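You operate a simulated robot arm through the tools that you are given. There is no shell and no other tool. Be economical: measure what you need, move in short steps, check, and stop when the job is done.

You are at the controls of a simulated robot arm. One attempt, no reset.

## Task
Defrost the van cooler, then set it to 4 degrees.
Fine: feed to ROAD, cooler on, DEFROST once; wait for the blue lamp to come back.

Only the result counts: the job must be done as asked and must still hold three seconds after the hand-in. Knocking over, shifting, dropping, spilling or breaking anything else fails it.

## Robot
A 7-joint arm with a two-finger parallel gripper on a trunk, on a base that drives. Base frame: it is fixed to the floor where the robot stands at the start and does not move with it; the origin is under the middle of the robot, x ahead of it, y to its left, z up. Readings come in m, rad, newtons and seconds.
With the tool pointing down near the work surface it reaches from about 0.28 to 0.64 m from the robot's upright axis, wherever it stands. Its first joint turns from -2.897 to 2.897 rad. Places, roughly: cooler dial [0.5, 0.2, 1.1]; cooler switch [0.4, 0.3, 1.1]; cooling lamp [0.6, 0, 1.2]; defrost button [0.6, -0.1, 1.1]; down button [0.1, 0.7, 1.1]; feed selector [0.6, 0, 1.1]; lift stop button [0.3, 0.4, 1.1]; lift switch [0.2, 0.5, 1.1]; up button [0.1, 0.7, 1.2]. Payload 1.57 kg.
Tool frame: the origin (TCP) lies between the finger pads and is the grasp point; the fingertips stand 0.03 m ahead of it; z points along the fingers, y is the line along which they close. The gripper opens to 0.08 m. The fingers are 0.017 m wide and 0.012 m thick; the gripper's body (0.04 by 0.082 m) begins 0.08 m behind the TCP.
Orientation is that of the tool frame in the base frame, as [roll, pitch, yaw] about the fixed x, y, z axes, in that order (R = Rz(yaw) Ry(pitch) Rx(roll)). With the fingers straight down and closing along the base's y, the tool's x points along the base's -x, its y along +y and its z along -z.

## Interface
- The arm moves only by the tool jog_arm. Its argument "deltas" is one flat list of numbers, 7 for each row, row after row: the shift along the tool's x, y, z in units of 20 mm (1.0 is 20 mm), then the turn, a rotation vector about the tool's x, y, z in units of 4 degrees (1.0 is 4 degrees), then the finger opening in m, from 0 to 0.08. In form: [x, y, z, rx, ry, rz, hand, x, y, z, rx, ry, rz, hand, ...]. A call has 1 to 12 rows; each row shifts and turns the commanded pose from where the row before left it, along the tool's axes as they then stand. A call with a number of a shift or a turn outside -1 to 1 is refused whole. A row lasts 0.2 s, in which the tool goes at most 0.05 m and 0.15 rad; a call with a longer step from one row to the next is refused whole, and so is a gripper value outside its range. Where a pose cannot be reached the arm comes as near as it can. A force on the tool above 40 N (or 10 N above the force at the start of the call, whichever is more), or a blocked arm, ends the call early, and 0.2 s more pass. The fingers move at their own pace (about 0.072 m/s each) and stop on an object; they squeeze with about 26 N. The grip force told is the motor's: it shows also when the fingers shut on nothing. Time passes only in rows, and 0.2 s behind the last, so rows that do not move let the fingers close. It gives the time, the measured TCP pose, the force on the tool (base axes), the opening and the grip force at its end, in the units of the frame above (readings bear some noise), with the torque about the TCP (base axes, N m) and any sound that the robot's microphone picked up.
- Cameras (640 x 400 px; columns grow to the right, rows downward): "scene" is now at [0.2298, 0.0486, 1.5486]; the picture's right is [0.65, -0.76, 0.00], its down [-0.60, -0.52, -0.61] and it looks along [0.46, 0.40, -0.79] (base axes); focal length 214 px, centre (320, 200). "wrist" rides on the gripper at [0.072, -0.007, -0.122] in the tool frame; the picture's right is [0.09, 1.00, 0.00], its down [-0.84, 0.08, -0.54] and it looks along [-0.54, 0.05, 0.84] (tool axes); focal length 238 px, centre (320, 200). There is no depth. A picture from a camera that has moved, and an enlarged one, comes with that camera's place and axes in the base frame and with its lens. The place of the scene camera against the robot may be out by one fixed shift of up to 0.018 m in any direction.
- get_image(camera): a new picture of that camera. It takes no simulated time.
- lift_body(by): slides the trunk up (or, below 0, down) by that many m; the arm and the scene camera ride with it, the base frame stays. It gives what a move gives, with no picture.
- drive_base(legs): drives the robot by 1 to 6 legs, each [ahead, left, turn to the left] in m, m and rad, along the robot's own axes; the way and the turn of a leg run together, so that a leg with both is an arc; at most 1.5 m and 3.142 rad a leg. The arm and the cameras ride along, it lands a little off, and it stops where it bumps. It gives what a move gives.
- turn_head(pan, tilt): turns the head with the scene camera to pan (to the left, within 1.501 rad either way) and tilt (down, from -0.506 to 1.204), counted from straight ahead of the robot. It gives what a move gives.
- close_up(camera, box): a new picture of the part [left, top, right, bottom] of that camera's present view, enlarged. It takes no simulated time.
- job_done(): hands the job in; it is judged then, once.

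Work in short steps. Places have to be worked out from the pictures, the camera data and where the tool is seen: move nearer, look again, correct. Check each grasp and each placing, and mend what went wrong. You have 120 turns and 98 pictures in all, those below and enlarged ones among them. Open the gripper and draw the arm clear of the work before you hand the job in, unless the task says otherwise; then end with one line.

The tools are called after "Request:" as a command line: name --argument value ..., lists and objects as JSON in quotes. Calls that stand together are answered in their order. jog_arm: Moves the arm, as the interface text tells. Its arguments: {"type":"object","properties":{"deltas":{"type":"array","items":{"type":"number"}}},"required":["deltas"]} The other tools are called the same way: lift_body (by) slides the trunk up or down; drive_base (legs) drives the base; turn_head (pan, tilt) turns the head that bears the scene camera; get_image (camera) takes a picture; close_up (camera, box) takes an enlarged picture of a part of a camera's view; job_done () hands the job in.

At the start:

```text
clock: 0.0
ee_pos: [0.3816, 0.185, 1.2861]
ee_rot: [-3.141, 0.001, 3.141]
contact_force: [0.2, 0.4, -0.7]
torque: [-0.01, 0.01, 0.02]
width: 0.0801
finger_force: 0.2
trunk travel left (down, up): [-0.775, 0.215]
robot x, y, heading: [0.0014, 0.0007, 0.003]
head pan, tilt: [0.709, 0.916]
```

scene: 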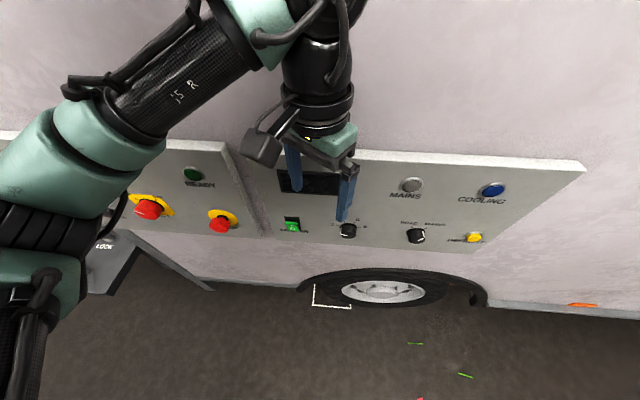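
wrist: 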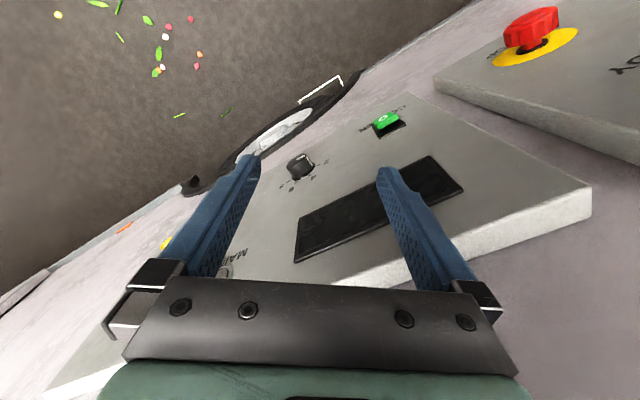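

The panel is on the van side, ahead-left. I'll enlarge the cooler panel to read the labels.

Request:
close_up --camera "scene" --box '[260, 150, 420, 250]'

Request:
close_up --camera "scene" --box '[380, 160, 540, 260]'

Request:
close_up --camera "scene" --box '[80, 140, 260, 252]'

```text
4.00 times, centred on (340, 200) of scene
camera zoom: at [0.2298, 0.0486, 1.5486], right [0.65, -0.76, 0.0], down [-0.6, -0.52, -0.61], along [0.46, 0.4, -0.79], focal length 858 px, centre (240, 200)
```

zoom: 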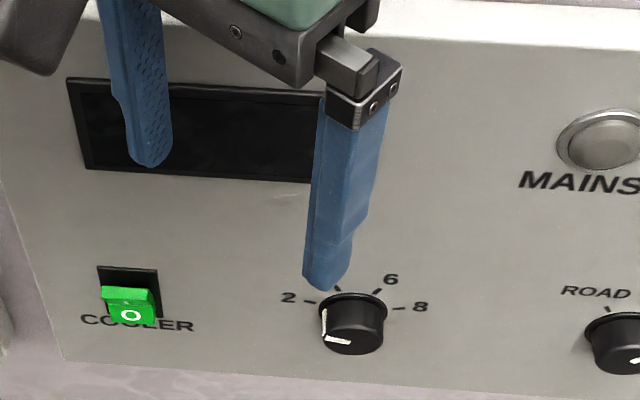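

```text
4.00 times, centred on (460, 210) of scene
camera zoom: at [0.2298, 0.0486, 1.5486], right [0.65, -0.76, 0.0], down [-0.6, -0.52, -0.61], along [0.46, 0.4, -0.79], focal length 858 px, centre (-240, 160)
```

zoom: 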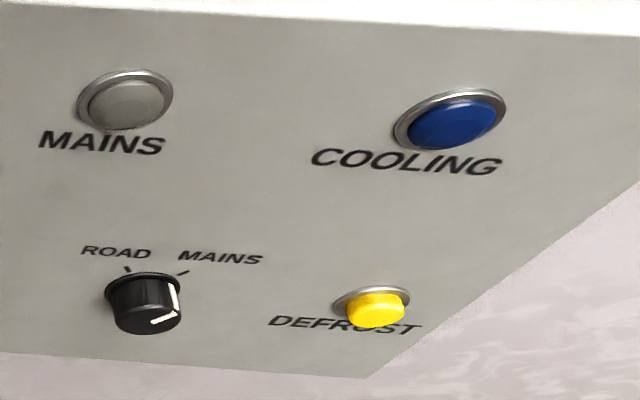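

```text
3.56 times, centred on (170, 196) of scene
camera zoom: at [0.2298, 0.0486, 1.5486], right [0.65, -0.76, 0.0], down [-0.6, -0.52, -0.61], along [0.46, 0.4, -0.79], focal length 763 px, centre (853, 214)
```

zoom: 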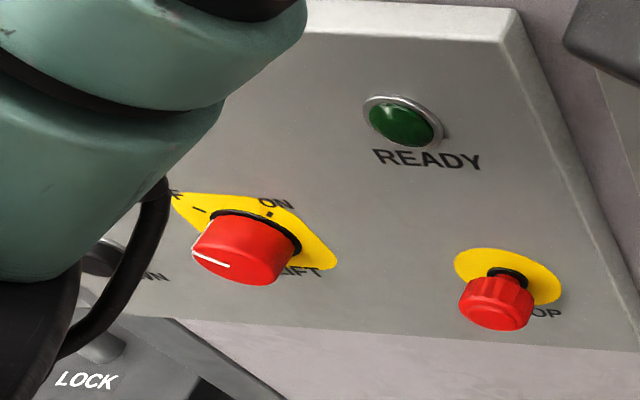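

The panel seems vertical, facing roughly (-0.82,-0.58); the feed points at MAINS and the cooler looks off. I want to back away and square up to the panel, so I look around first.

Request:
turn_head --pan -1.0 --tilt 0.6

Request:
get_image --camera "scene"

```text
clock: 1.7
ee_pos: [0.3813, 0.1851, 1.2864]
ee_rot: [-3.141, 0.0, 3.141]
contact_force: [-0.3, 1.2, 0.4]
torque: [-0.01, 0.0, -0.02]
width: 0.0796
finger_force: 0.0
trunk travel left (down, up): [-0.775, 0.215]
robot x, y, heading: [0.0002, -0.004, -0.001]
head pan, tilt: [-1.0, 0.6]
```

```text
92 pictures are left
camera scene: at [0.221, -0.0743, 1.5746], right [-0.84, -0.54, 0.0], down [-0.31, 0.48, -0.82], along [0.45, -0.69, -0.57], focal length 214 px, centre (320, 200)
```

scene: 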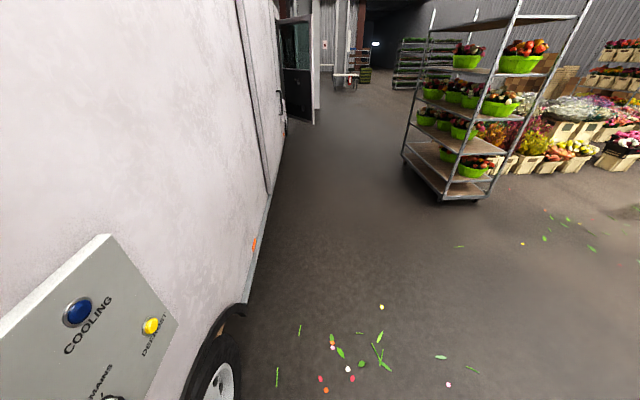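

The floor to the right is clear. I shift right and back by about 0.3 m, then turn to face the panel.

Request:
drive_base --legs '[[-0.04, -0.28, 0], [0, 0, 0.62]]'

Request:
turn_head --pan 0.0 --tilt 0.75

Request:
get_image --camera "scene"

Request:
get_image --camera "wrist"

```text
clock: 5.4
ee_pos: [0.1629, 0.0912, 1.2851]
ee_rot: [-3.141, 0.0, -2.522]
contact_force: [-0.3, 0.2, -0.4]
torque: [0.02, -0.01, 0.02]
width: 0.0801
finger_force: 0.1
trunk travel left (down, up): [-0.775, 0.215]
robot x, y, heading: [-0.0392, -0.2806, 0.618]
head pan, tilt: [-1.0, 0.6]
```

```text
clock: 6.7
ee_pos: [0.163, 0.0909, 1.2857]
ee_rot: [-3.141, 0.0, -2.522]
contact_force: [0.2, 0.0, 0.0]
torque: [0.02, -0.01, 0.03]
width: 0.08
finger_force: 0.0
trunk travel left (down, up): [-0.775, 0.215]
robot x, y, heading: [-0.04, -0.2789, 0.623]
head pan, tilt: [0.0, 0.75]
```

```text
91 pictures are left
camera scene: at [0.1691, -0.1342, 1.5617], right [0.58, -0.81, 0.0], down [-0.56, -0.4, -0.73], along [0.6, 0.42, -0.68], focal length 214 px, centre (320, 200)
```

scene: 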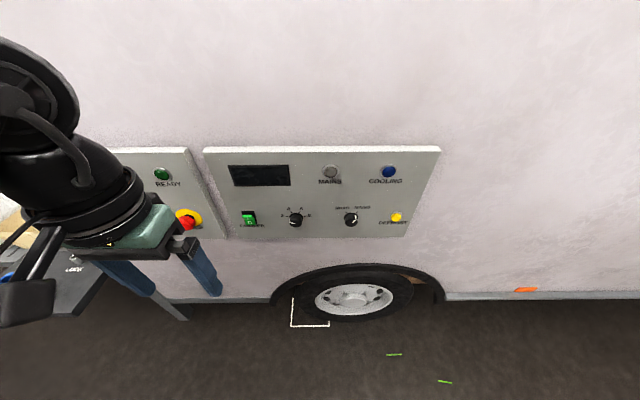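

```text
90 pictures are left
camera wrist: at [0.1077, 0.0435, 1.4065], right [-0.65, 0.76, 0.0], down [0.64, 0.55, 0.54], along [0.41, 0.35, -0.84], focal length 238 px, centre (320, 200)
```

wrist: 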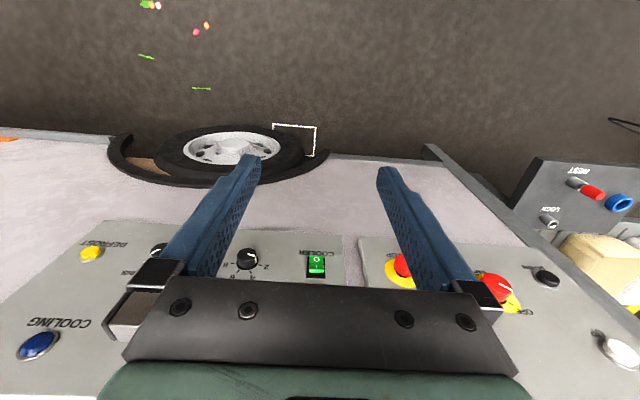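

I'm now square to the panel (top edge level in the picture). Enlarge for the current states.

Request:
close_up --camera "scene" --box '[200, 145, 328, 245]'

Request:
close_up --camera "scene" --box '[310, 145, 438, 245]'

```text
4.00 times, centred on (264, 195) of scene
camera zoom: at [0.1691, -0.1342, 1.5617], right [0.58, -0.81, 0.0], down [-0.56, -0.4, -0.73], along [0.6, 0.42, -0.68], focal length 858 px, centre (544, 220)
```

zoom: 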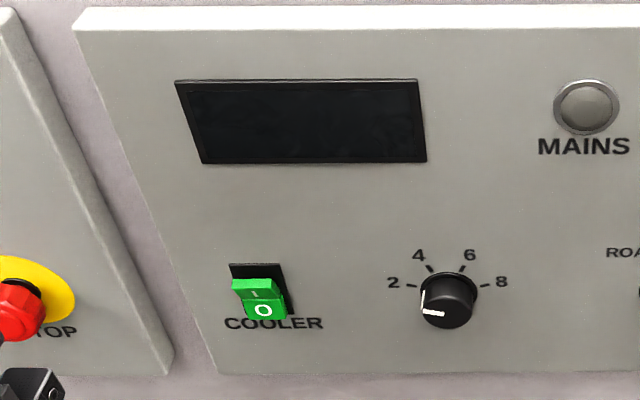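

```text
4.00 times, centred on (374, 195) of scene
camera zoom: at [0.1691, -0.1342, 1.5617], right [0.58, -0.81, 0.0], down [-0.56, -0.4, -0.73], along [0.6, 0.42, -0.68], focal length 858 px, centre (104, 220)
```

zoom: 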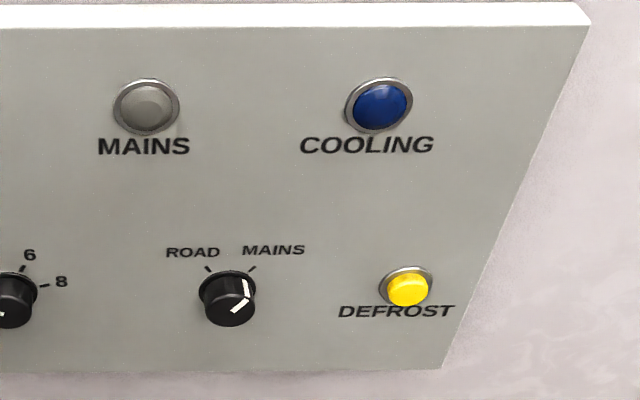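

All controls read: feed on MAINS, dial around 2, rocker apparently off. The panel plane is about 0.67 m ahead of the robot axis. I bring the tool forward and start pitching it to point at the panel.

Request:
jog_arm --deltas '[-1, 0, 0, 0, 0, 0, 0.08, -1, 0, 0, 0, 0, 0, 0.08, -1, 0, 0, 0, 0, 0, 0.08, -1, 0, 0, 0, 0, 0, 0.08, 0, 0, 0, 0, -1, 0, 0.08, 0, 0, 0, 0, -1, 0, 0.08, 0, 0, 0, 0, -1, 0, 0.08, 0, 0, 0, 0, -1, 0, 0.08, 0, 0, 0, 0, -1, 0, 0.08, 0, 0, 0, 0, -1, 0, 0.08, 0, 0, 0, 0, -1, 0, 0.08, 0, 0, 0, 0, -1, 0, 0.08]'

Request:
jog_arm --deltas '[0, 0, 0, 0, -1, 0, 0.08, 0, 0, 0, 0, -1, 0, 0.08, 0, 0, 0, 0, -1, 0, 0.08, 0, 0, 0, 0, -1, 0, 0.08, 0, 0, 0, 0, -1, 0, 0.08, 0, 0, 0, 0, -1, 0, 0.08, 0, 0, 0, 0, -1, 0, 0.08]'

Request:
get_image --camera "wrist"

Request:
get_image --camera "scene"

```text
clock: 9.3
ee_pos: [0.2288, 0.1374, 1.2856]
ee_rot: [-3.141, 0.56, -2.521]
contact_force: [-0.1, -0.1, -0.4]
torque: [0.0, 0.02, 0.02]
width: 0.0801
finger_force: 0.0
trunk travel left (down, up): [-0.775, 0.215]
robot x, y, heading: [-0.0407, -0.2822, 0.62]
head pan, tilt: [0.0, 0.75]
```

```text
clock: 10.9
ee_pos: [0.2276, 0.1374, 1.2853]
ee_rot: [3.14, 1.047, -2.524]
contact_force: [-0.7, 0.4, -0.1]
torque: [0.0, 0.04, 0.0]
width: 0.0804
finger_force: 0.0
trunk travel left (down, up): [-0.775, 0.215]
robot x, y, heading: [-0.0361, -0.2838, 0.618]
head pan, tilt: [0.0, 0.75]
```

```text
87 pictures are left
camera wrist: at [0.1159, 0.0491, 1.2834], right [-0.62, 0.78, -0.08], down [-0.09, 0.03, 1.0], along [0.78, 0.62, 0.05], focal length 238 px, centre (320, 200)
```

wrist: 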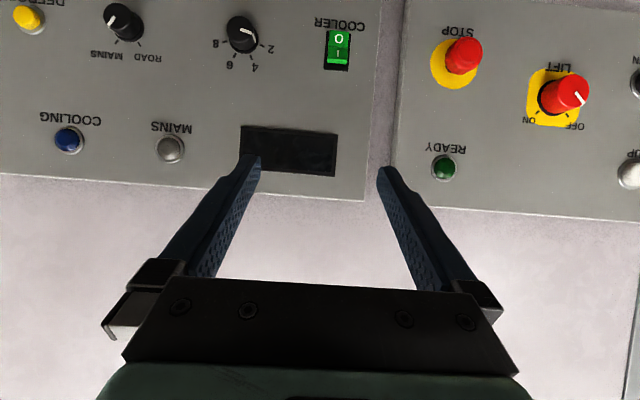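

```text
86 pictures are left
camera scene: at [0.1691, -0.1344, 1.5617], right [0.58, -0.81, 0.0], down [-0.56, -0.4, -0.73], along [0.6, 0.42, -0.68], focal length 214 px, centre (320, 200)
```

scene: 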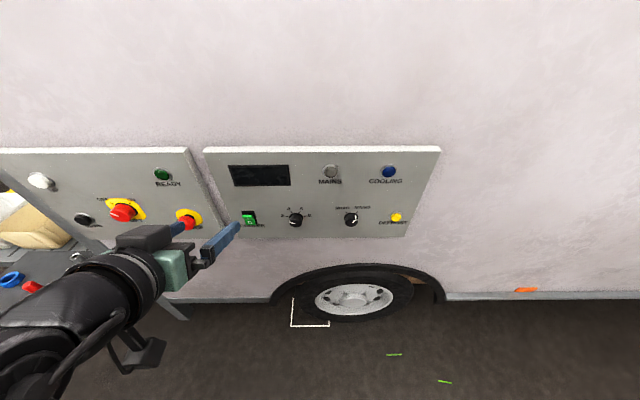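

The wrist view now shows both panels upright-down (picture turned 180°). I finish pitching to horizontal and fine look at the dial.

Request:
close_up --camera "wrist" --box '[80, 0, 368, 180]'

Request:
jog_arm --deltas '[0, 0, 0, 0, -1, 0, 0.08, 0, 0, 0, 0, -1, 0, 0.08, 0, 0, 0, 0, -1, 0, 0.08, 0, 0, 0, 0, -1, 0, 0.08, 0, 0, 0, 0, -1, 0, 0.08, 0, 0, 0, 0, -1, 0, 0.08, 0, 0, 0, 0, -1, 0, 0.08, 0, 0, 0, 0, -0.5, 0, 0.08]'

```text
2.22 times, centred on (224, 90) of wrist
camera zoom: at [0.1159, 0.0491, 1.2834], right [-0.62, 0.78, -0.08], down [-0.09, 0.03, 1.0], along [0.78, 0.62, 0.05], focal length 530 px, centre (533, 444)
```

zoom: 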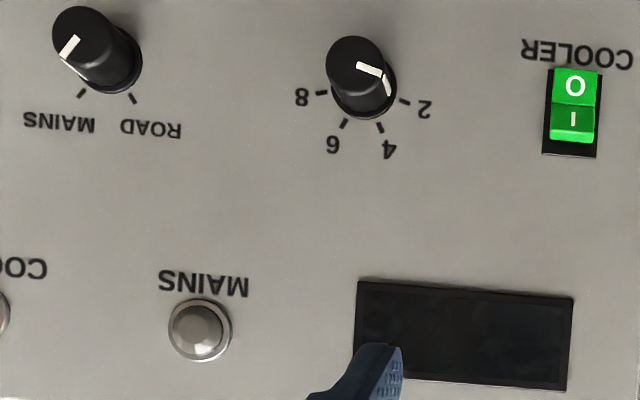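

```text
clock: 12.7
ee_pos: [0.2277, 0.1376, 1.2846]
ee_rot: [0.376, 1.569, 0.996]
contact_force: [0.3, 0.0, -0.1]
torque: [-0.02, 0.02, 0.0]
width: 0.0798
finger_force: 0.1
trunk travel left (down, up): [-0.775, 0.215]
robot x, y, heading: [-0.0364, -0.2791, 0.619]
head pan, tilt: [0.0, 0.75]
```

The dial stands at 2, feed at MAINS, and tool is horizontal. I slide right and down toward the feed selector, staying about 0.17 m off the panel.

Request:
jog_arm --deltas '[0.6, -1, 0, 0, 0, 0, 0.08, 0.6, -1, 0, 0, 0, 0, 0.08, 0.6, -1, 0, 0, 0, 0, 0.08, 0.6, -1, 0, 0, 0, 0, 0.08, 0.6, -1, 0, 0, 0, 0, 0.08, 0.6, -1, 0, 0, 0, 0, 0.08, 0.6, -1, 0, 0, 0, 0, 0.08, 0.6, -1, 0, 0, 0, 0, 0.08, 0.6, -1, 0, 0, 0, 0, 0.08, 0.6, -1, 0, 0, 0, 0, 0.08, 0.6, -1, 0, 0, 0, 0, 0.08, 0.6, -1, 0, 0, 0, 0, 0.08]'

Request:
get_image --camera "wrist"

Request:
get_image --camera "scene"

```text
clock: 15.3
ee_pos: [0.3675, -0.0588, 1.1441]
ee_rot: [2.727, 1.57, -2.937]
contact_force: [-0.2, 0.4, -0.2]
torque: [-0.03, 0.01, -0.01]
width: 0.08
finger_force: 0.0
trunk travel left (down, up): [-0.775, 0.215]
robot x, y, heading: [-0.0386, -0.2836, 0.623]
head pan, tilt: [0.0, 0.75]
```

```text
84 pictures are left
camera wrist: at [0.2711, -0.135, 1.0703], right [-0.58, 0.81, -0.09], down [-0.49, -0.25, 0.84], along [0.65, 0.53, 0.54], focal length 238 px, centre (320, 200)
```

wrist: 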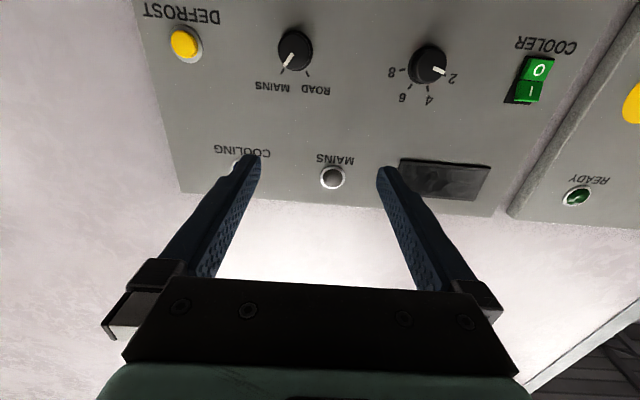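

```text
83 pictures are left
camera scene: at [0.1692, -0.1344, 1.5617], right [0.58, -0.81, 0.0], down [-0.56, -0.4, -0.73], along [0.6, 0.42, -0.68], focal length 214 px, centre (320, 200)
```

scene: 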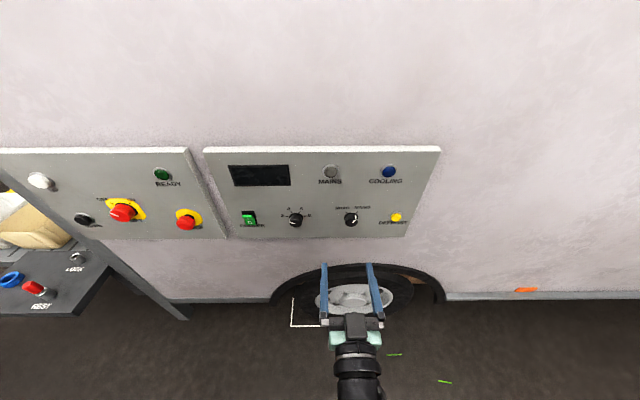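

Two wrist views triangulate the panel face at d≈0.48 along the facing direction. Enlarge the present view for precise knob and button centres.

Request:
close_up --camera "wrist" --box '[150, 0, 310, 100]'

Request:
close_up --camera "wrist" --box '[270, 10, 462, 130]'

Request:
close_up --camera "wrist" --box '[440, 20, 600, 120]'

```text
4.00 times, centred on (230, 50) of wrist
camera zoom: at [0.2711, -0.135, 1.0703], right [-0.58, 0.81, -0.09], down [-0.49, -0.25, 0.84], along [0.65, 0.53, 0.54], focal length 953 px, centre (680, 800)
```

zoom: 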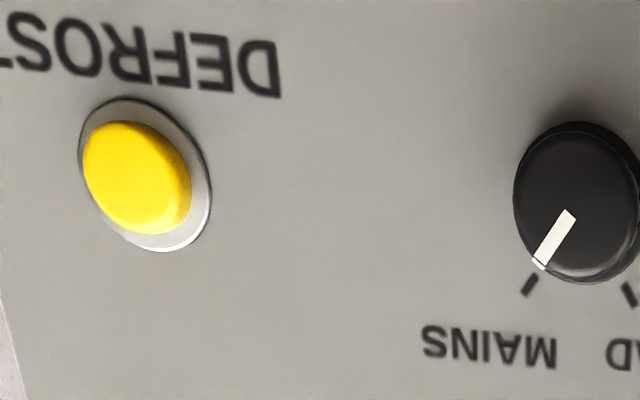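

```text
3.33 times, centred on (366, 70) of wrist
camera zoom: at [0.2711, -0.135, 1.0703], right [-0.58, 0.81, -0.09], down [-0.49, -0.25, 0.84], along [0.65, 0.53, 0.54], focal length 794 px, centre (167, 633)
```

zoom: 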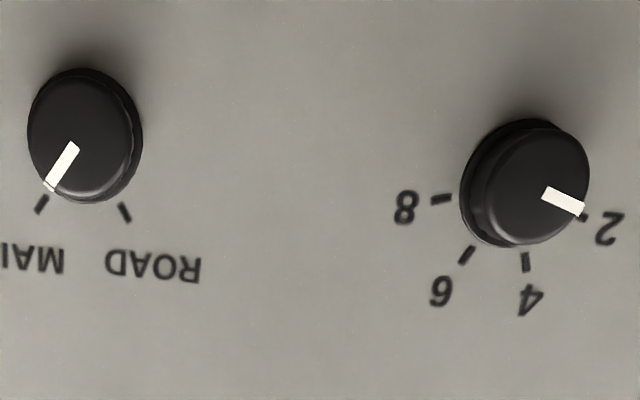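

```text
4.00 times, centred on (520, 70) of wrist
camera zoom: at [0.2711, -0.135, 1.0703], right [-0.58, 0.81, -0.09], down [-0.49, -0.25, 0.84], along [0.65, 0.53, 0.54], focal length 953 px, centre (-480, 720)
```

zoom: 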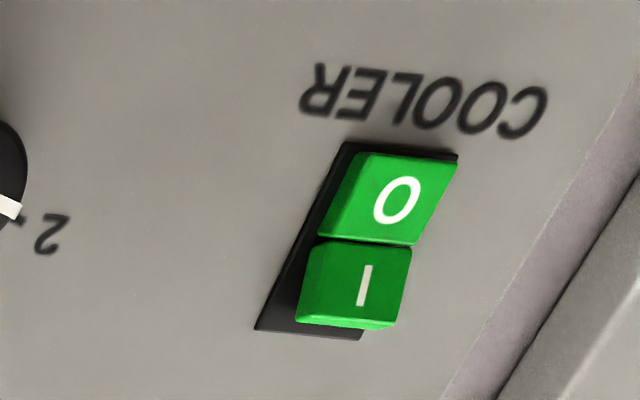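

Selector centre at about s=0.296, z≈1.081, panel face d≈0.4815 (s along the panel to the right). I move in front of it and pre-turn the hand +40°, so the turn to ROAD is centred.

Request:
jog_arm --deltas '[0.8, -0.43, 1, 0, 0, 0, 0.08, 0.8, -0.43, 1, 0, 0, 0, 0.08, 0.8, -0.43, 1, 0, 0, 0, 0.08, 0.75, -0.43, 1, 0, 0, 0, 0.08]'

Request:
jog_arm --deltas '[0, 0, 0, 0, 0, 1, 0.08, 0, 0, 0, 0, 0, 1, 0.08, 0, 0, 0, 0, 0, 1, 0.08, 0, 0, 0, 0, 0, 1, 0.08, 0, 0, 0, 0, 0, 1, 0.08, 0, 0, 0, 0, 0, 1, 0.08, 0, 0, 0, 0, 0, 1, 0.08, 0, 0, 0, 0, 0, 1, 0.08, 0, 0, 0, 0, 0, 1, 0.08, 0, 0, 0, 0, 0, 1, 0.08]'

Request:
get_image --camera "wrist"

Request:
get_image --camera "scene"

```text
clock: 16.3
ee_pos: [0.4535, -0.0393, 1.0775]
ee_rot: [-2.428, 1.569, -1.81]
contact_force: [-0.6, 0.0, 0.1]
torque: [-0.02, -0.01, -0.02]
width: 0.0797
finger_force: 0.0
trunk travel left (down, up): [-0.775, 0.215]
robot x, y, heading: [-0.0382, -0.2823, 0.619]
head pan, tilt: [0.0, 0.75]
```

```text
clock: 18.5
ee_pos: [0.4519, -0.0396, 1.0786]
ee_rot: [1.57, 0.87, 2.191]
contact_force: [-0.6, 0.1, 0.0]
torque: [0.0, -0.04, 0.0]
width: 0.0802
finger_force: 0.0
trunk travel left (down, up): [-0.775, 0.215]
robot x, y, heading: [-0.0435, -0.2831, 0.623]
head pan, tilt: [0.0, 0.75]
```

```text
79 pictures are left
camera wrist: at [0.3285, -0.0771, 1.0181], right [-0.48, 0.67, 0.57], down [-0.16, -0.71, 0.69], along [0.86, 0.24, 0.45], focal length 238 px, centre (320, 200)
```

wrist: 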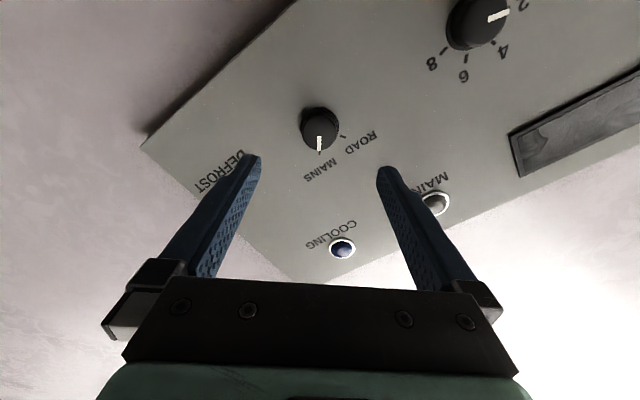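

```text
78 pictures are left
camera scene: at [0.169, -0.1342, 1.5617], right [0.58, -0.81, 0.0], down [-0.56, -0.4, -0.73], along [0.6, 0.42, -0.68], focal length 214 px, centre (320, 200)
```

scene: 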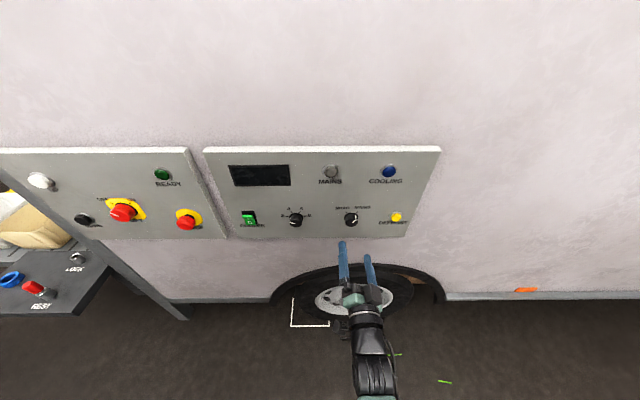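

The knob sits almost exactly on the tool axis. I advance about 0.10 m so the finger tips straddle it ~5 mm off the panel.

Request:
jog_arm --deltas '[0.1, 0, 1, 0, 0, 0, 0.08, 0, 0, 1, 0, 0, 0, 0.08, 0, 0, 1, 0, 0, 0, 0.08, 0, 0, 1, 0, 0, 0, 0.08, 0, 0, 0.5, 0, 0, 0, 0.08, 0, 0, 0.4, 0, 0, 0, 0.08]'

Request:
get_image --camera "wrist"

Request:
close_up --camera "scene" --box '[300, 150, 428, 250]'

```text
clock: 19.9
ee_pos: [0.5316, 0.0185, 1.0766]
ee_rot: [1.571, 0.873, 2.19]
contact_force: [0.1, -0.6, -0.9]
torque: [-0.03, -0.02, 0.01]
width: 0.0801
finger_force: 0.1
trunk travel left (down, up): [-0.775, 0.215]
robot x, y, heading: [-0.0358, -0.2834, 0.62]
head pan, tilt: [0.0, 0.75]
```

```text
77 pictures are left
camera wrist: at [0.4077, -0.0193, 1.0163], right [-0.48, 0.67, 0.57], down [-0.16, -0.7, 0.69], along [0.86, 0.24, 0.45], focal length 238 px, centre (320, 200)
```

wrist: 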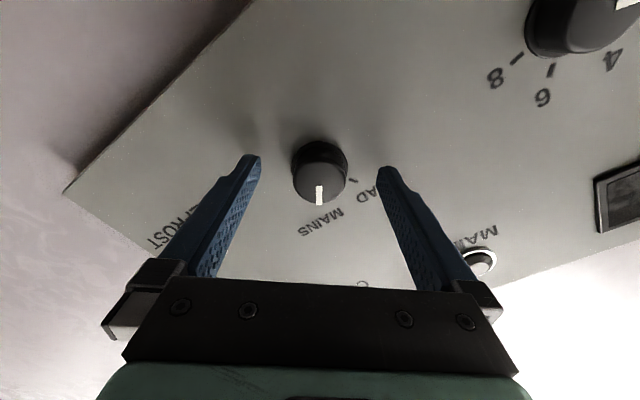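

```text
4.00 times, centred on (364, 200) of scene
camera zoom: at [0.1692, -0.134, 1.5617], right [0.58, -0.81, 0.0], down [-0.56, -0.4, -0.73], along [0.6, 0.42, -0.68], focal length 858 px, centre (144, 200)
```

zoom: 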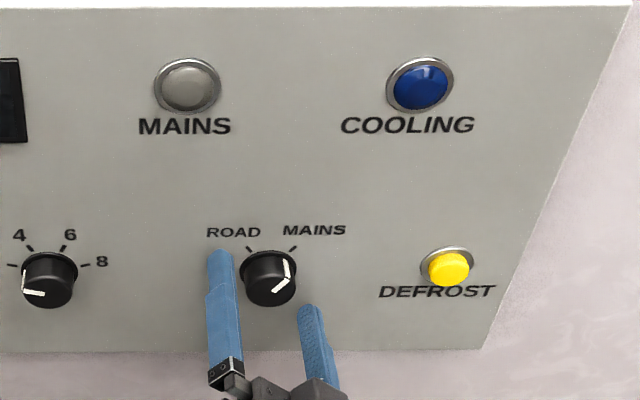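

The knob is between the fingertips. I nudge x slightly and close on it.

Request:
jog_arm --deltas '[-0.15, 0, 0, 0, 0, 0, 0.05, 0, 0, 0, 0, 0, 0, 0.02, 0, 0, 0, 0, 0, 0, 0.02, 0, 0, 0, 0, 0, 0, 0.02]'

Request:
get_image --camera "wrist"

```text
clock: 20.9
ee_pos: [0.5339, 0.0164, 1.0786]
ee_rot: [1.573, 0.873, 2.19]
contact_force: [0.4, -0.8, -1.4]
torque: [0.07, -0.13, 0.32]
width: 0.0355
finger_force: 42.6
trunk travel left (down, up): [-0.775, 0.215]
robot x, y, heading: [-0.0403, -0.2831, 0.621]
head pan, tilt: [0.0, 0.75]
```

```text
75 pictures are left
camera wrist: at [0.409, -0.0213, 1.0188], right [-0.48, 0.67, 0.57], down [-0.16, -0.7, 0.69], along [0.86, 0.24, 0.45], focal length 238 px, centre (320, 200)
```

wrist: 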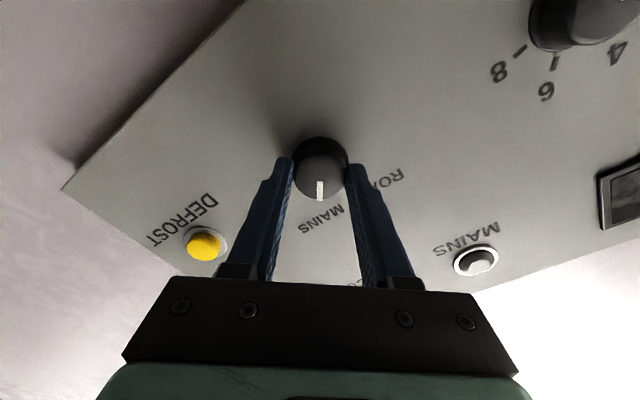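

Gripped (0.0355 m wide, good force). I turn the knob counter-clockwise in steps.

Request:
jog_arm --deltas '[0, 0, 0, 0, 0, -1, 0.02, 0, 0, 0, 0, 0, -1, 0.02, 0, 0, 0, 0, 0, -1, 0.02, 0, 0, 0, 0, 0, -1, 0.02, 0, 0, 0, 0, 0, -1, 0.02, 0, 0, 0, 0, 0, -1, 0.02, 0, 0, 0, 0, 0, -1, 0.02, 0, 0, 0, 0, 0, -1, 0.02, 0, 0, 0, 0, 0, -1, 0.02, 0, 0, 0, 0, 0, -1, 0.02, 0, 0, 0, 0, 0, -1, 0.02, 0, 0, 0, 0, 0, -1, 0.02]'

Request:
get_image --camera "wrist"

```text
clock: 23.5
ee_pos: [0.5336, 0.0166, 1.0791]
ee_rot: [-1.569, 1.428, -0.95]
contact_force: [4.3, -3.9, -2.7]
torque: [0.54, -0.73, 0.4]
width: 0.0355
finger_force: 42.2
trunk travel left (down, up): [-0.775, 0.215]
robot x, y, heading: [-0.0429, -0.2817, 0.619]
head pan, tilt: [0.0, 0.75]
```

```text
74 pictures are left
camera wrist: at [0.4428, -0.0687, 1.0077], right [-0.56, 0.79, -0.23], down [-0.55, -0.16, 0.82], along [0.61, 0.59, 0.53], focal length 238 px, centre (320, 200)
```

wrist: 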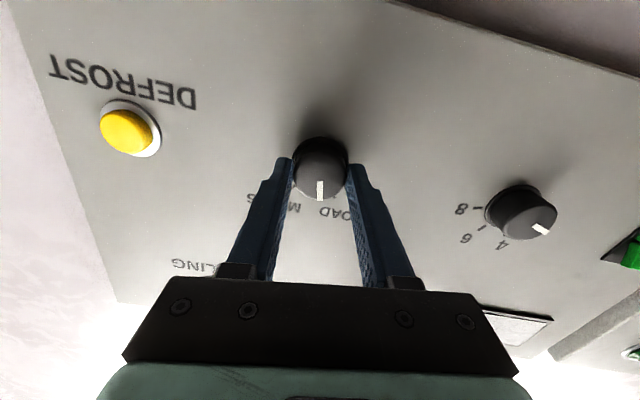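

The knob follows the hand (48° so far). I continue 7 rows and look.

Request:
jog_arm --deltas '[0, 0, 0, 0, 0, -1, 0.02, 0, 0, 0, 0, 0, -1, 0.02, 0, 0, 0, 0, 0, -1, 0.02, 0, 0, 0, 0, 0, -1, 0.02, 0, 0, 0, 0, 0, -1, 0.02, 0, 0, 0, 0, 0, -1, 0.02]'

Request:
close_up --camera "wrist" --box '[240, 120, 400, 220]'

Request:
close_up --camera "scene" --box '[300, 150, 428, 250]'

```text
clock: 24.9
ee_pos: [0.5335, 0.0165, 1.0785]
ee_rot: [-1.571, 1.013, -0.954]
contact_force: [4.6, -4.5, 1.8]
torque: [0.48, 0.55, 0.19]
width: 0.0355
finger_force: 42.7
trunk travel left (down, up): [-0.775, 0.215]
robot x, y, heading: [-0.0412, -0.2809, 0.623]
head pan, tilt: [0.0, 0.75]
```

```text
4.00 times, centred on (320, 170) of wrist
camera zoom: at [0.4586, -0.091, 1.0203], right [-0.46, 0.65, -0.6], down [-0.74, 0.1, 0.67], along [0.5, 0.75, 0.43], focal length 953 px, centre (320, 320)
```

zoom: 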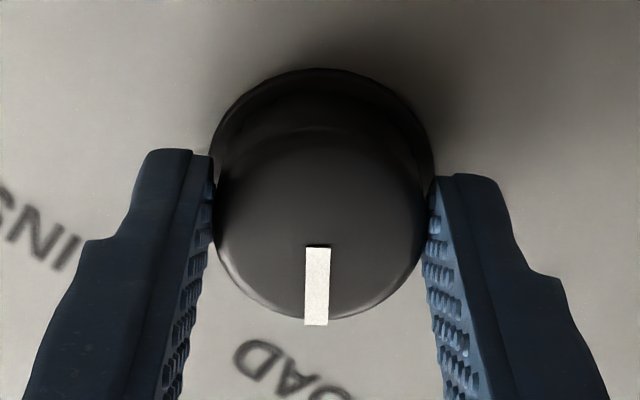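

```text
4.00 times, centred on (364, 200) of scene
camera zoom: at [0.1698, -0.1352, 1.5618], right [0.58, -0.81, 0.0], down [-0.56, -0.4, -0.73], along [0.6, 0.42, -0.68], focal length 858 px, centre (144, 200)
```

zoom: 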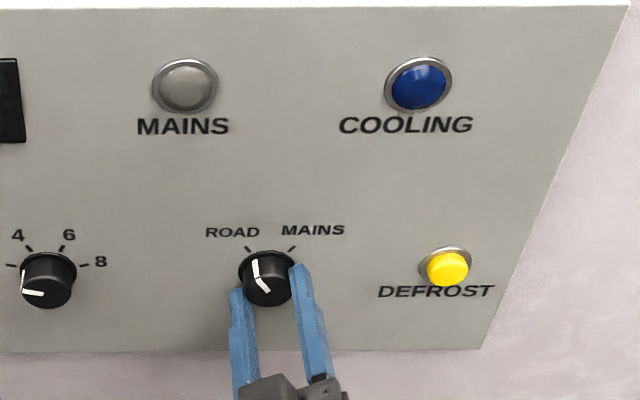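

Pointer now at about -32°, just short of ROAD (~-40°). I turn two more rows.

Request:
jog_arm --deltas '[0, 0, 0, 0, 0, -1, 0.02, 0, 0, 0, 0, 0, -1, 0.02, 0, 0, 0, 0, 0, 0, 0.02]'

Request:
close_up --camera "wrist" --box '[240, 120, 400, 220]'

Request:
close_up --camera "scene" --box '[320, 195, 384, 245]'

```text
clock: 25.7
ee_pos: [0.5333, 0.0154, 1.0797]
ee_rot: [-1.57, 0.873, -0.952]
contact_force: [4.8, -4.5, 3.6]
torque: [0.21, 0.3, 0.17]
width: 0.0353
finger_force: 42.6
trunk travel left (down, up): [-0.775, 0.215]
robot x, y, heading: [-0.0393, -0.2819, 0.624]
head pan, tilt: [0.0, 0.75]
```

```text
4.00 times, centred on (320, 170) of wrist
camera zoom: at [0.4631, -0.0974, 1.0273], right [-0.41, 0.57, -0.71], down [-0.79, 0.17, 0.59], along [0.46, 0.8, 0.38], focal length 953 px, centre (320, 320)
```

zoom: 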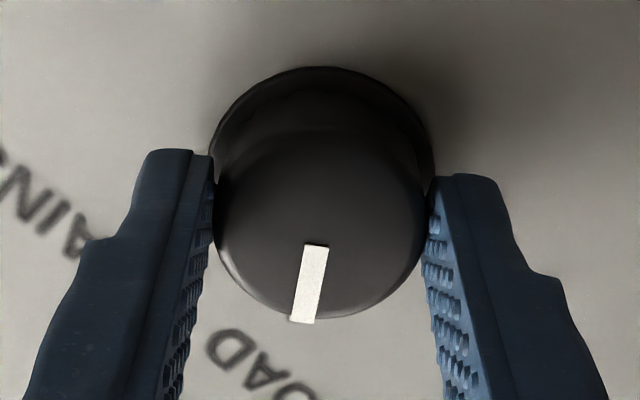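

```text
8.00 times, centred on (352, 220) of scene
camera zoom: at [0.1695, -0.1352, 1.5618], right [0.58, -0.81, 0.0], down [-0.56, -0.4, -0.73], along [0.6, 0.42, -0.68], focal length 1716 px, centre (64, 40)
```

zoom: 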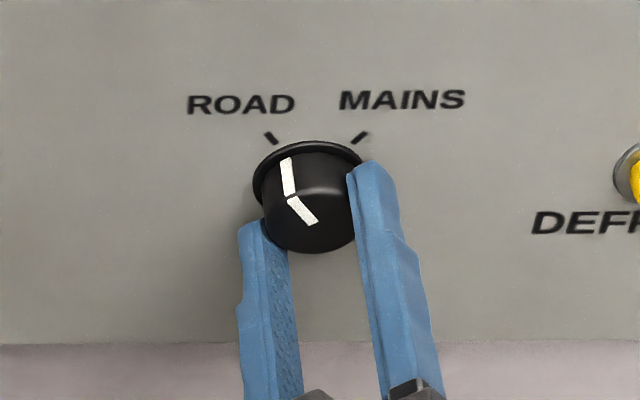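

The knob slipped slightly in the pads at the end, likely its stop. I release, back off and look.

Request:
jog_arm --deltas '[0, 0, 0, 0, 0, 0, 0.08, 0, 0, 0, 0, 0, 0, 0.08, 0, 0, -1, 0, 0, 0, 0.08, 0, 0, -1, 0, 0, 0, 0.08, 0, 0, -1, 0, 0, 0, 0.08, 0, 0, -1, 0, 0, 0, 0.08, 0, 0, -1, 0, 0, 1, 0.06, 0, 0, 0, 0, 0, 1, 0.04, 0, 0, 0, 0, 0, 1, 0.02, 0, 0, 0, 0, 0, 1, 0, 0, 0, 0, 0, 0, 1, 0, 0, 0, 0, 0, 0, 1, 0]'

Request:
jog_arm --deltas '[0, 0, 0, 0, 0, 1, 0, 0, 0, 0, 0, 0, 1, 0, 0, 0, 0, 0, 0, 1, 0, 0, 0, 0, 0, 0, 1, 0]'

Request:
get_image --camera "wrist"

Request:
close_up --camera "scene" --box '[300, 150, 428, 250]'

```text
clock: 28.3
ee_pos: [0.4508, -0.0423, 1.0796]
ee_rot: [-1.572, 1.294, -0.951]
contact_force: [-0.1, 0.6, 0.1]
torque: [0.0, 0.03, -0.02]
width: 0.0001
finger_force: 21.7
trunk travel left (down, up): [-0.775, 0.215]
robot x, y, heading: [-0.0392, -0.2789, 0.626]
head pan, tilt: [0.0, 0.75]
```

```text
clock: 29.3
ee_pos: [0.4512, -0.0423, 1.0793]
ee_rot: [1.575, 1.569, 2.195]
contact_force: [-0.6, 0.3, -0.2]
torque: [-0.01, 0.02, -0.03]
width: 0.0
finger_force: 21.2
trunk travel left (down, up): [-0.775, 0.215]
robot x, y, heading: [-0.0393, -0.2818, 0.624]
head pan, tilt: [0.0, 0.75]
```

```text
69 pictures are left
camera wrist: at [0.3552, -0.118, 1.0068], right [-0.58, 0.81, -0.09], down [-0.49, -0.25, 0.84], along [0.66, 0.53, 0.54], focal length 238 px, centre (320, 200)
```

wrist: 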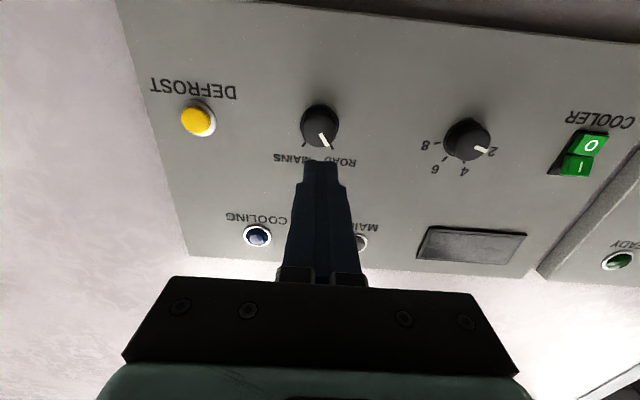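

```text
4.00 times, centred on (364, 200) of scene
camera zoom: at [0.169, -0.1342, 1.5617], right [0.58, -0.81, 0.0], down [-0.56, -0.4, -0.73], along [0.6, 0.42, -0.68], focal length 858 px, centre (144, 200)
```

zoom: 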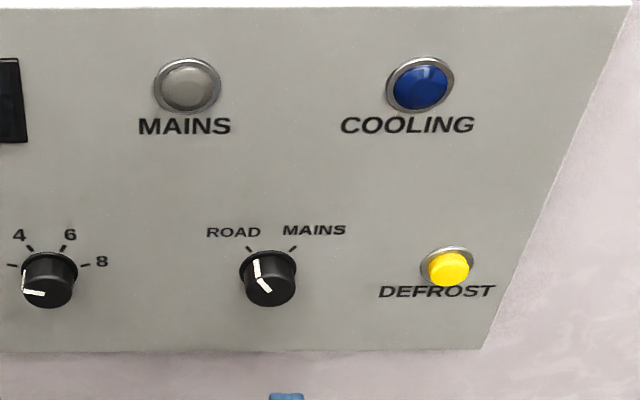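

Feed is on ROAD. Cooler rocker's "I" end is at about s=-0.004, z≈1.098; I slide there with closed fingers at the same standoff.

Request:
jog_arm --deltas '[-0.1, 1, 0, 0, 0, 0, 0, -0.1, 1, 0, 0, 0, 0, 0, -0.1, 1, 0, 0, 0, 0, 0, -0.1, 1, 0, 0, 0, 0, 0, -0.1, 1, 0, 0, 0, 0, 0, -0.1, 1, 0, 0, 0, 0, 0, -0.1, 1, 0, 0, 0, 0, 0, -0.1, 1, 0, 0, 0, 0, 0, -0.1, 1, 0, 0, 0, 0, 0, -0.1, 1, 0, 0, 0, 0, 0, 0, 1, 0, 0, 0, 0, 0, 0, 1, 0, 0, 0, 0, 0]'

Request:
jog_arm --deltas '[0, 1, 0, 0, 0, 0, 0, 0, 1, 0, 0, 0, 0, 0, 0, 1, 0, 0, 0, 0, 0]'

Request:
get_image --camera "wrist"

Request:
get_image --camera "scene"

```text
clock: 31.9
ee_pos: [0.3108, 0.1543, 1.0977]
ee_rot: [-1.468, 1.569, -0.848]
contact_force: [0.4, 0.5, -0.7]
torque: [0.02, 0.01, 0.0]
width: 0.0002
finger_force: 21.5
trunk travel left (down, up): [-0.775, 0.215]
robot x, y, heading: [-0.0435, -0.2808, 0.62]
head pan, tilt: [0.0, 0.75]
```

```text
clock: 32.7
ee_pos: [0.2766, 0.2035, 1.0975]
ee_rot: [-1.526, 1.569, -0.909]
contact_force: [-0.2, -0.7, 0.3]
torque: [-0.02, 0.03, 0.03]
width: 0.0
finger_force: 21.3
trunk travel left (down, up): [-0.775, 0.215]
robot x, y, heading: [-0.0384, -0.281, 0.623]
head pan, tilt: [0.0, 0.75]
```

```text
67 pictures are left
camera wrist: at [0.1807, 0.1269, 1.0245], right [-0.58, 0.81, -0.09], down [-0.49, -0.25, 0.84], along [0.66, 0.53, 0.54], focal length 238 px, centre (320, 200)
```

wrist: 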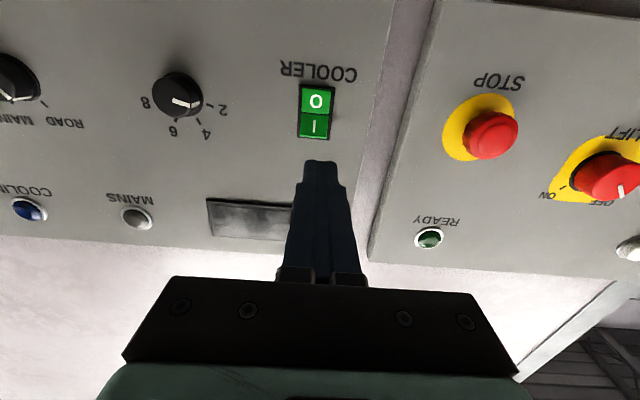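

```text
66 pictures are left
camera scene: at [0.1688, -0.1337, 1.5617], right [0.58, -0.81, 0.0], down [-0.56, -0.4, -0.73], along [0.6, 0.42, -0.68], focal length 214 px, centre (320, 200)
```

scene: 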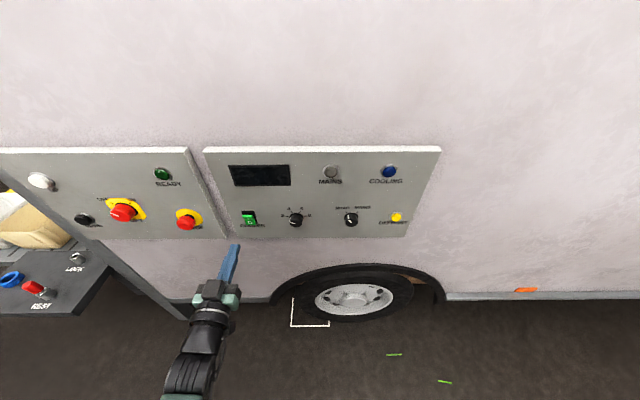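

Axis meets the rocker within 4 mm of the "I" half; small correction (y -0.2, x -0.2) and advance to near contact, then in small steps.

Request:
jog_arm --deltas '[-0.2, -0.2, 1, 0, 0, 0, 0, 0, 0, 1, 0, 0, 0, 0, 0, 0, 1, 0, 0, 0, 0, 0, 0, 1, 0, 0, 0, 0]'

Request:
close_up --camera "wrist" --box '[240, 100, 400, 200]'

Request:
close_up --camera "scene" --box '[200, 150, 328, 250]'

```text
clock: 33.7
ee_pos: [0.3445, 0.2458, 1.1024]
ee_rot: [-2.293, 1.569, -1.673]
contact_force: [-0.4, -0.4, -0.2]
torque: [-0.01, -0.02, -0.02]
width: 0.0
finger_force: 21.2
trunk travel left (down, up): [-0.775, 0.215]
robot x, y, heading: [-0.0409, -0.2766, 0.621]
head pan, tilt: [0.0, 0.75]
```

```text
4.00 times, centred on (320, 150) of wrist
camera zoom: at [0.249, 0.1691, 1.029], right [-0.58, 0.81, -0.09], down [-0.49, -0.25, 0.84], along [0.66, 0.53, 0.54], focal length 953 px, centre (320, 400)
```

zoom: 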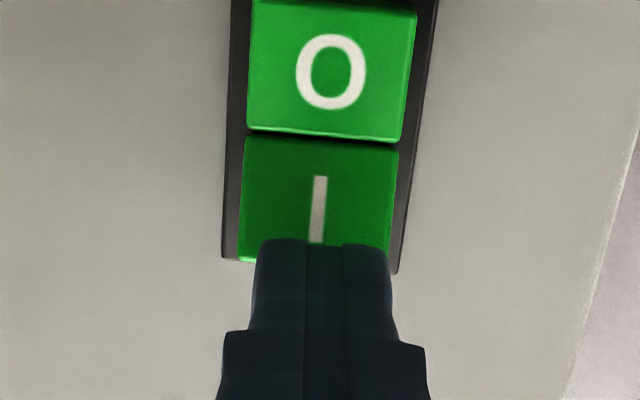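

```text
4.00 times, centred on (264, 200) of scene
camera zoom: at [0.1694, -0.1339, 1.5616], right [0.58, -0.81, 0.0], down [-0.56, -0.4, -0.73], along [0.6, 0.42, -0.68], focal length 858 px, centre (544, 200)
```

zoom: 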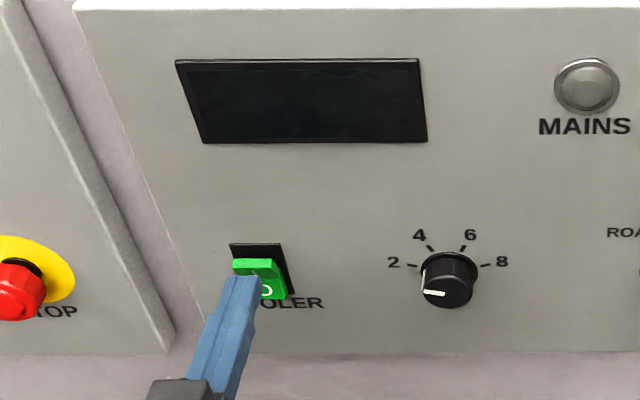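

Tip is at d≈0.453, lined up on "I". I press in small steps.

Request:
jog_arm --deltas '[0, 0, 0.25, 0, 0, 0, 0, 0, 0, 0.25, 0, 0, 0, 0, 0, 0, 0.25, 0, 0, 0, 0, 0, 0, 0.25, 0, 0, 0, 0]'

Request:
close_up --camera "scene" --box '[200, 150, 328, 250]'

```text
clock: 34.7
ee_pos: [0.3594, 0.2543, 1.1029]
ee_rot: [-2.505, 1.569, -1.887]
contact_force: [-14.2, -13.0, -2.4]
torque: [-0.13, 0.16, 0.0]
width: 0.0002
finger_force: 21.2
trunk travel left (down, up): [-0.775, 0.215]
robot x, y, heading: [-0.0389, -0.2835, 0.616]
head pan, tilt: [0.0, 0.75]
```

```text
4.00 times, centred on (264, 200) of scene
camera zoom: at [0.1667, -0.1362, 1.5622], right [0.58, -0.81, 0.0], down [-0.55, -0.39, -0.73], along [0.6, 0.43, -0.68], focal length 858 px, centre (544, 200)
```

zoom: 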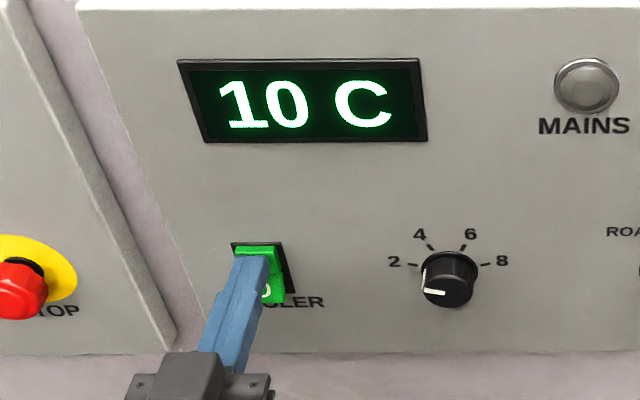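

The display lit: 10 C, so the cooler is on. I back off and head to the DEFROST button (s≈0.425, z≈1.082).

Request:
jog_arm --deltas '[0, 0, -1, 0, 0, 0, 0, 0, 0, -1, 0, 0, 0, 0, 0, 0, -1, 0, 0, 0, 0, 0, 0, -1, 0, 0, 0, 0, 0, 0, -1, 0, 0, 0, 0, 0, -1, 0, 0, 0, 0, 0, 0.2, -1, 0, 0, 0, 0, 0, 0.2, -1, 0, 0, 0, 0, 0, 0.2, -1, 0, 0, 0, 0, 0, 0.2, -1, 0, 0, 0, 0, 0, 0.25, -1, 0, 0, 0, 0, 0, 0, -1, 0, 0, 0, 0, 0]'

Request:
jog_arm --deltas '[0, -1, 0, 0, 0, 0, 0, 0, -1, 0, 0, 0, 0, 0, 0, -1, 0, 0, 0, 0, 0, 0, -1, 0, 0, 0, 0, 0, 0, -1, 0, 0, 0, 0, 0, 0, -1, 0, 0, 0, 0, 0, 0, -1, 0, 0, 0, 0, 0, 0, -1, 0, 0, 0, 0, 0, 0, -1, 0, 0, 0, 0, 0, 0, -1, 0, 0, 0, 0, 0, 0, -1, 0, 0, 0, 0, 0, 0, -1, 0, 0, 0, 0, 0]'

Request:
get_image --camera "wrist"

Request:
get_image --camera "scene"

```text
clock: 37.3
ee_pos: [0.3598, 0.0842, 1.0826]
ee_rot: [1.286, 1.569, 1.906]
contact_force: [-0.3, 0.5, 0.0]
torque: [-0.01, 0.0, 0.0]
width: 0.0001
finger_force: 21.5
trunk travel left (down, up): [-0.775, 0.215]
robot x, y, heading: [-0.0392, -0.2829, 0.626]
head pan, tilt: [0.0, 0.75]
```

```text
clock: 39.9
ee_pos: [0.5005, -0.1091, 1.0813]
ee_rot: [1.424, 1.569, 2.043]
contact_force: [0.2, -0.4, 0.5]
torque: [0.01, -0.03, -0.01]
width: 0.0003
finger_force: 21.3
trunk travel left (down, up): [-0.775, 0.215]
robot x, y, heading: [-0.0404, -0.2815, 0.625]
head pan, tilt: [0.0, 0.75]
```

```text
62 pictures are left
camera wrist: at [0.4042, -0.1856, 1.009], right [-0.58, 0.81, -0.09], down [-0.49, -0.25, 0.84], along [0.66, 0.53, 0.54], focal length 238 px, centre (320, 200)
```

wrist: 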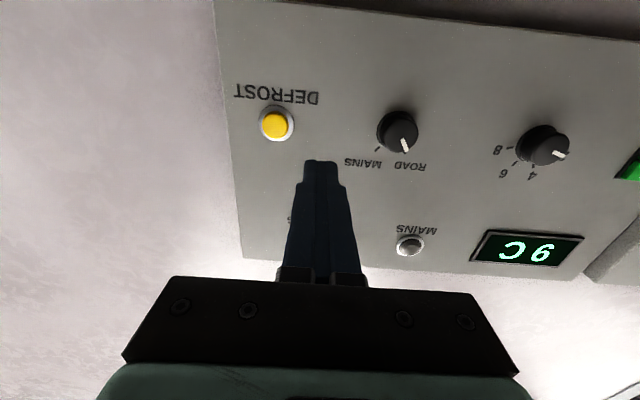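

```text
61 pictures are left
camera scene: at [0.1692, -0.1345, 1.5617], right [0.58, -0.81, 0.0], down [-0.56, -0.4, -0.73], along [0.6, 0.42, -0.68], focal length 214 px, centre (320, 200)
```

scene: 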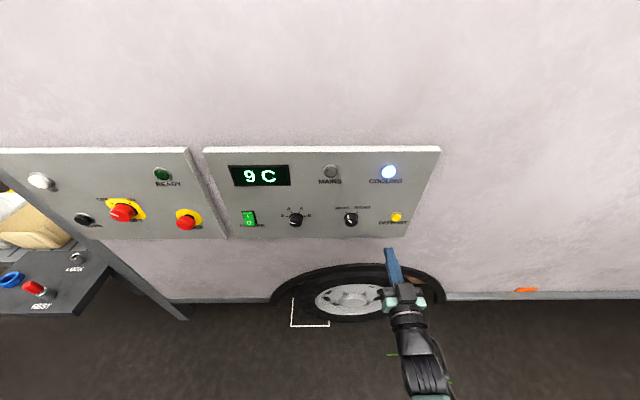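

Cooling lamp is lit, display 9 C. DEFROST is 46 mm to the right of the tool axis; I shift and approach to just short of it.

Request:
jog_arm --deltas '[0.1, -0.8, 0, 0, 0, 0, 0, 0, -0.8, 0, 0, 0, 0, 0, 0, -0.7, 0, 0, 0, 0, 0, 0, 0, 1, 0, 0, 0, 0, 0, 0, 1, 0, 0, 0, 0, 0, 0, 1, 0, 0, 0, 0]'

Request:
get_image --camera "wrist"

Request:
close_up --camera "scene" --box '[340, 150, 468, 250]'

```text
clock: 41.3
ee_pos: [0.5764, -0.112, 1.0792]
ee_rot: [-3.105, 1.57, -2.49]
contact_force: [-0.5, 0.7, 0.6]
torque: [0.0, -0.05, -0.02]
width: 0.0
finger_force: 21.3
trunk travel left (down, up): [-0.775, 0.215]
robot x, y, heading: [-0.039, -0.2806, 0.619]
head pan, tilt: [0.0, 0.75]
```

```text
60 pictures are left
camera wrist: at [0.4804, -0.1885, 1.0064], right [-0.58, 0.81, -0.09], down [-0.49, -0.25, 0.84], along [0.66, 0.53, 0.54], focal length 238 px, centre (320, 200)
```

wrist: 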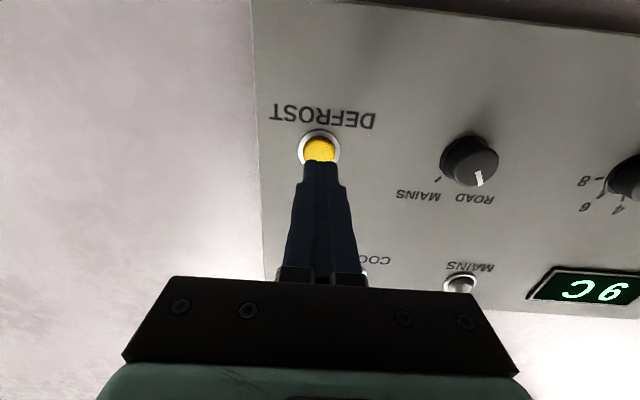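

```text
4.00 times, centred on (404, 200) of scene
camera zoom: at [0.1695, -0.1338, 1.5616], right [0.58, -0.81, 0.0], down [-0.56, -0.4, -0.73], along [0.6, 0.42, -0.68], focal length 858 px, centre (-16, 200)
```

zoom: 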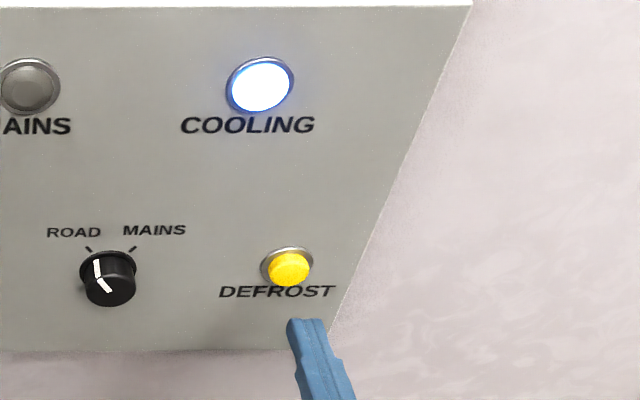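

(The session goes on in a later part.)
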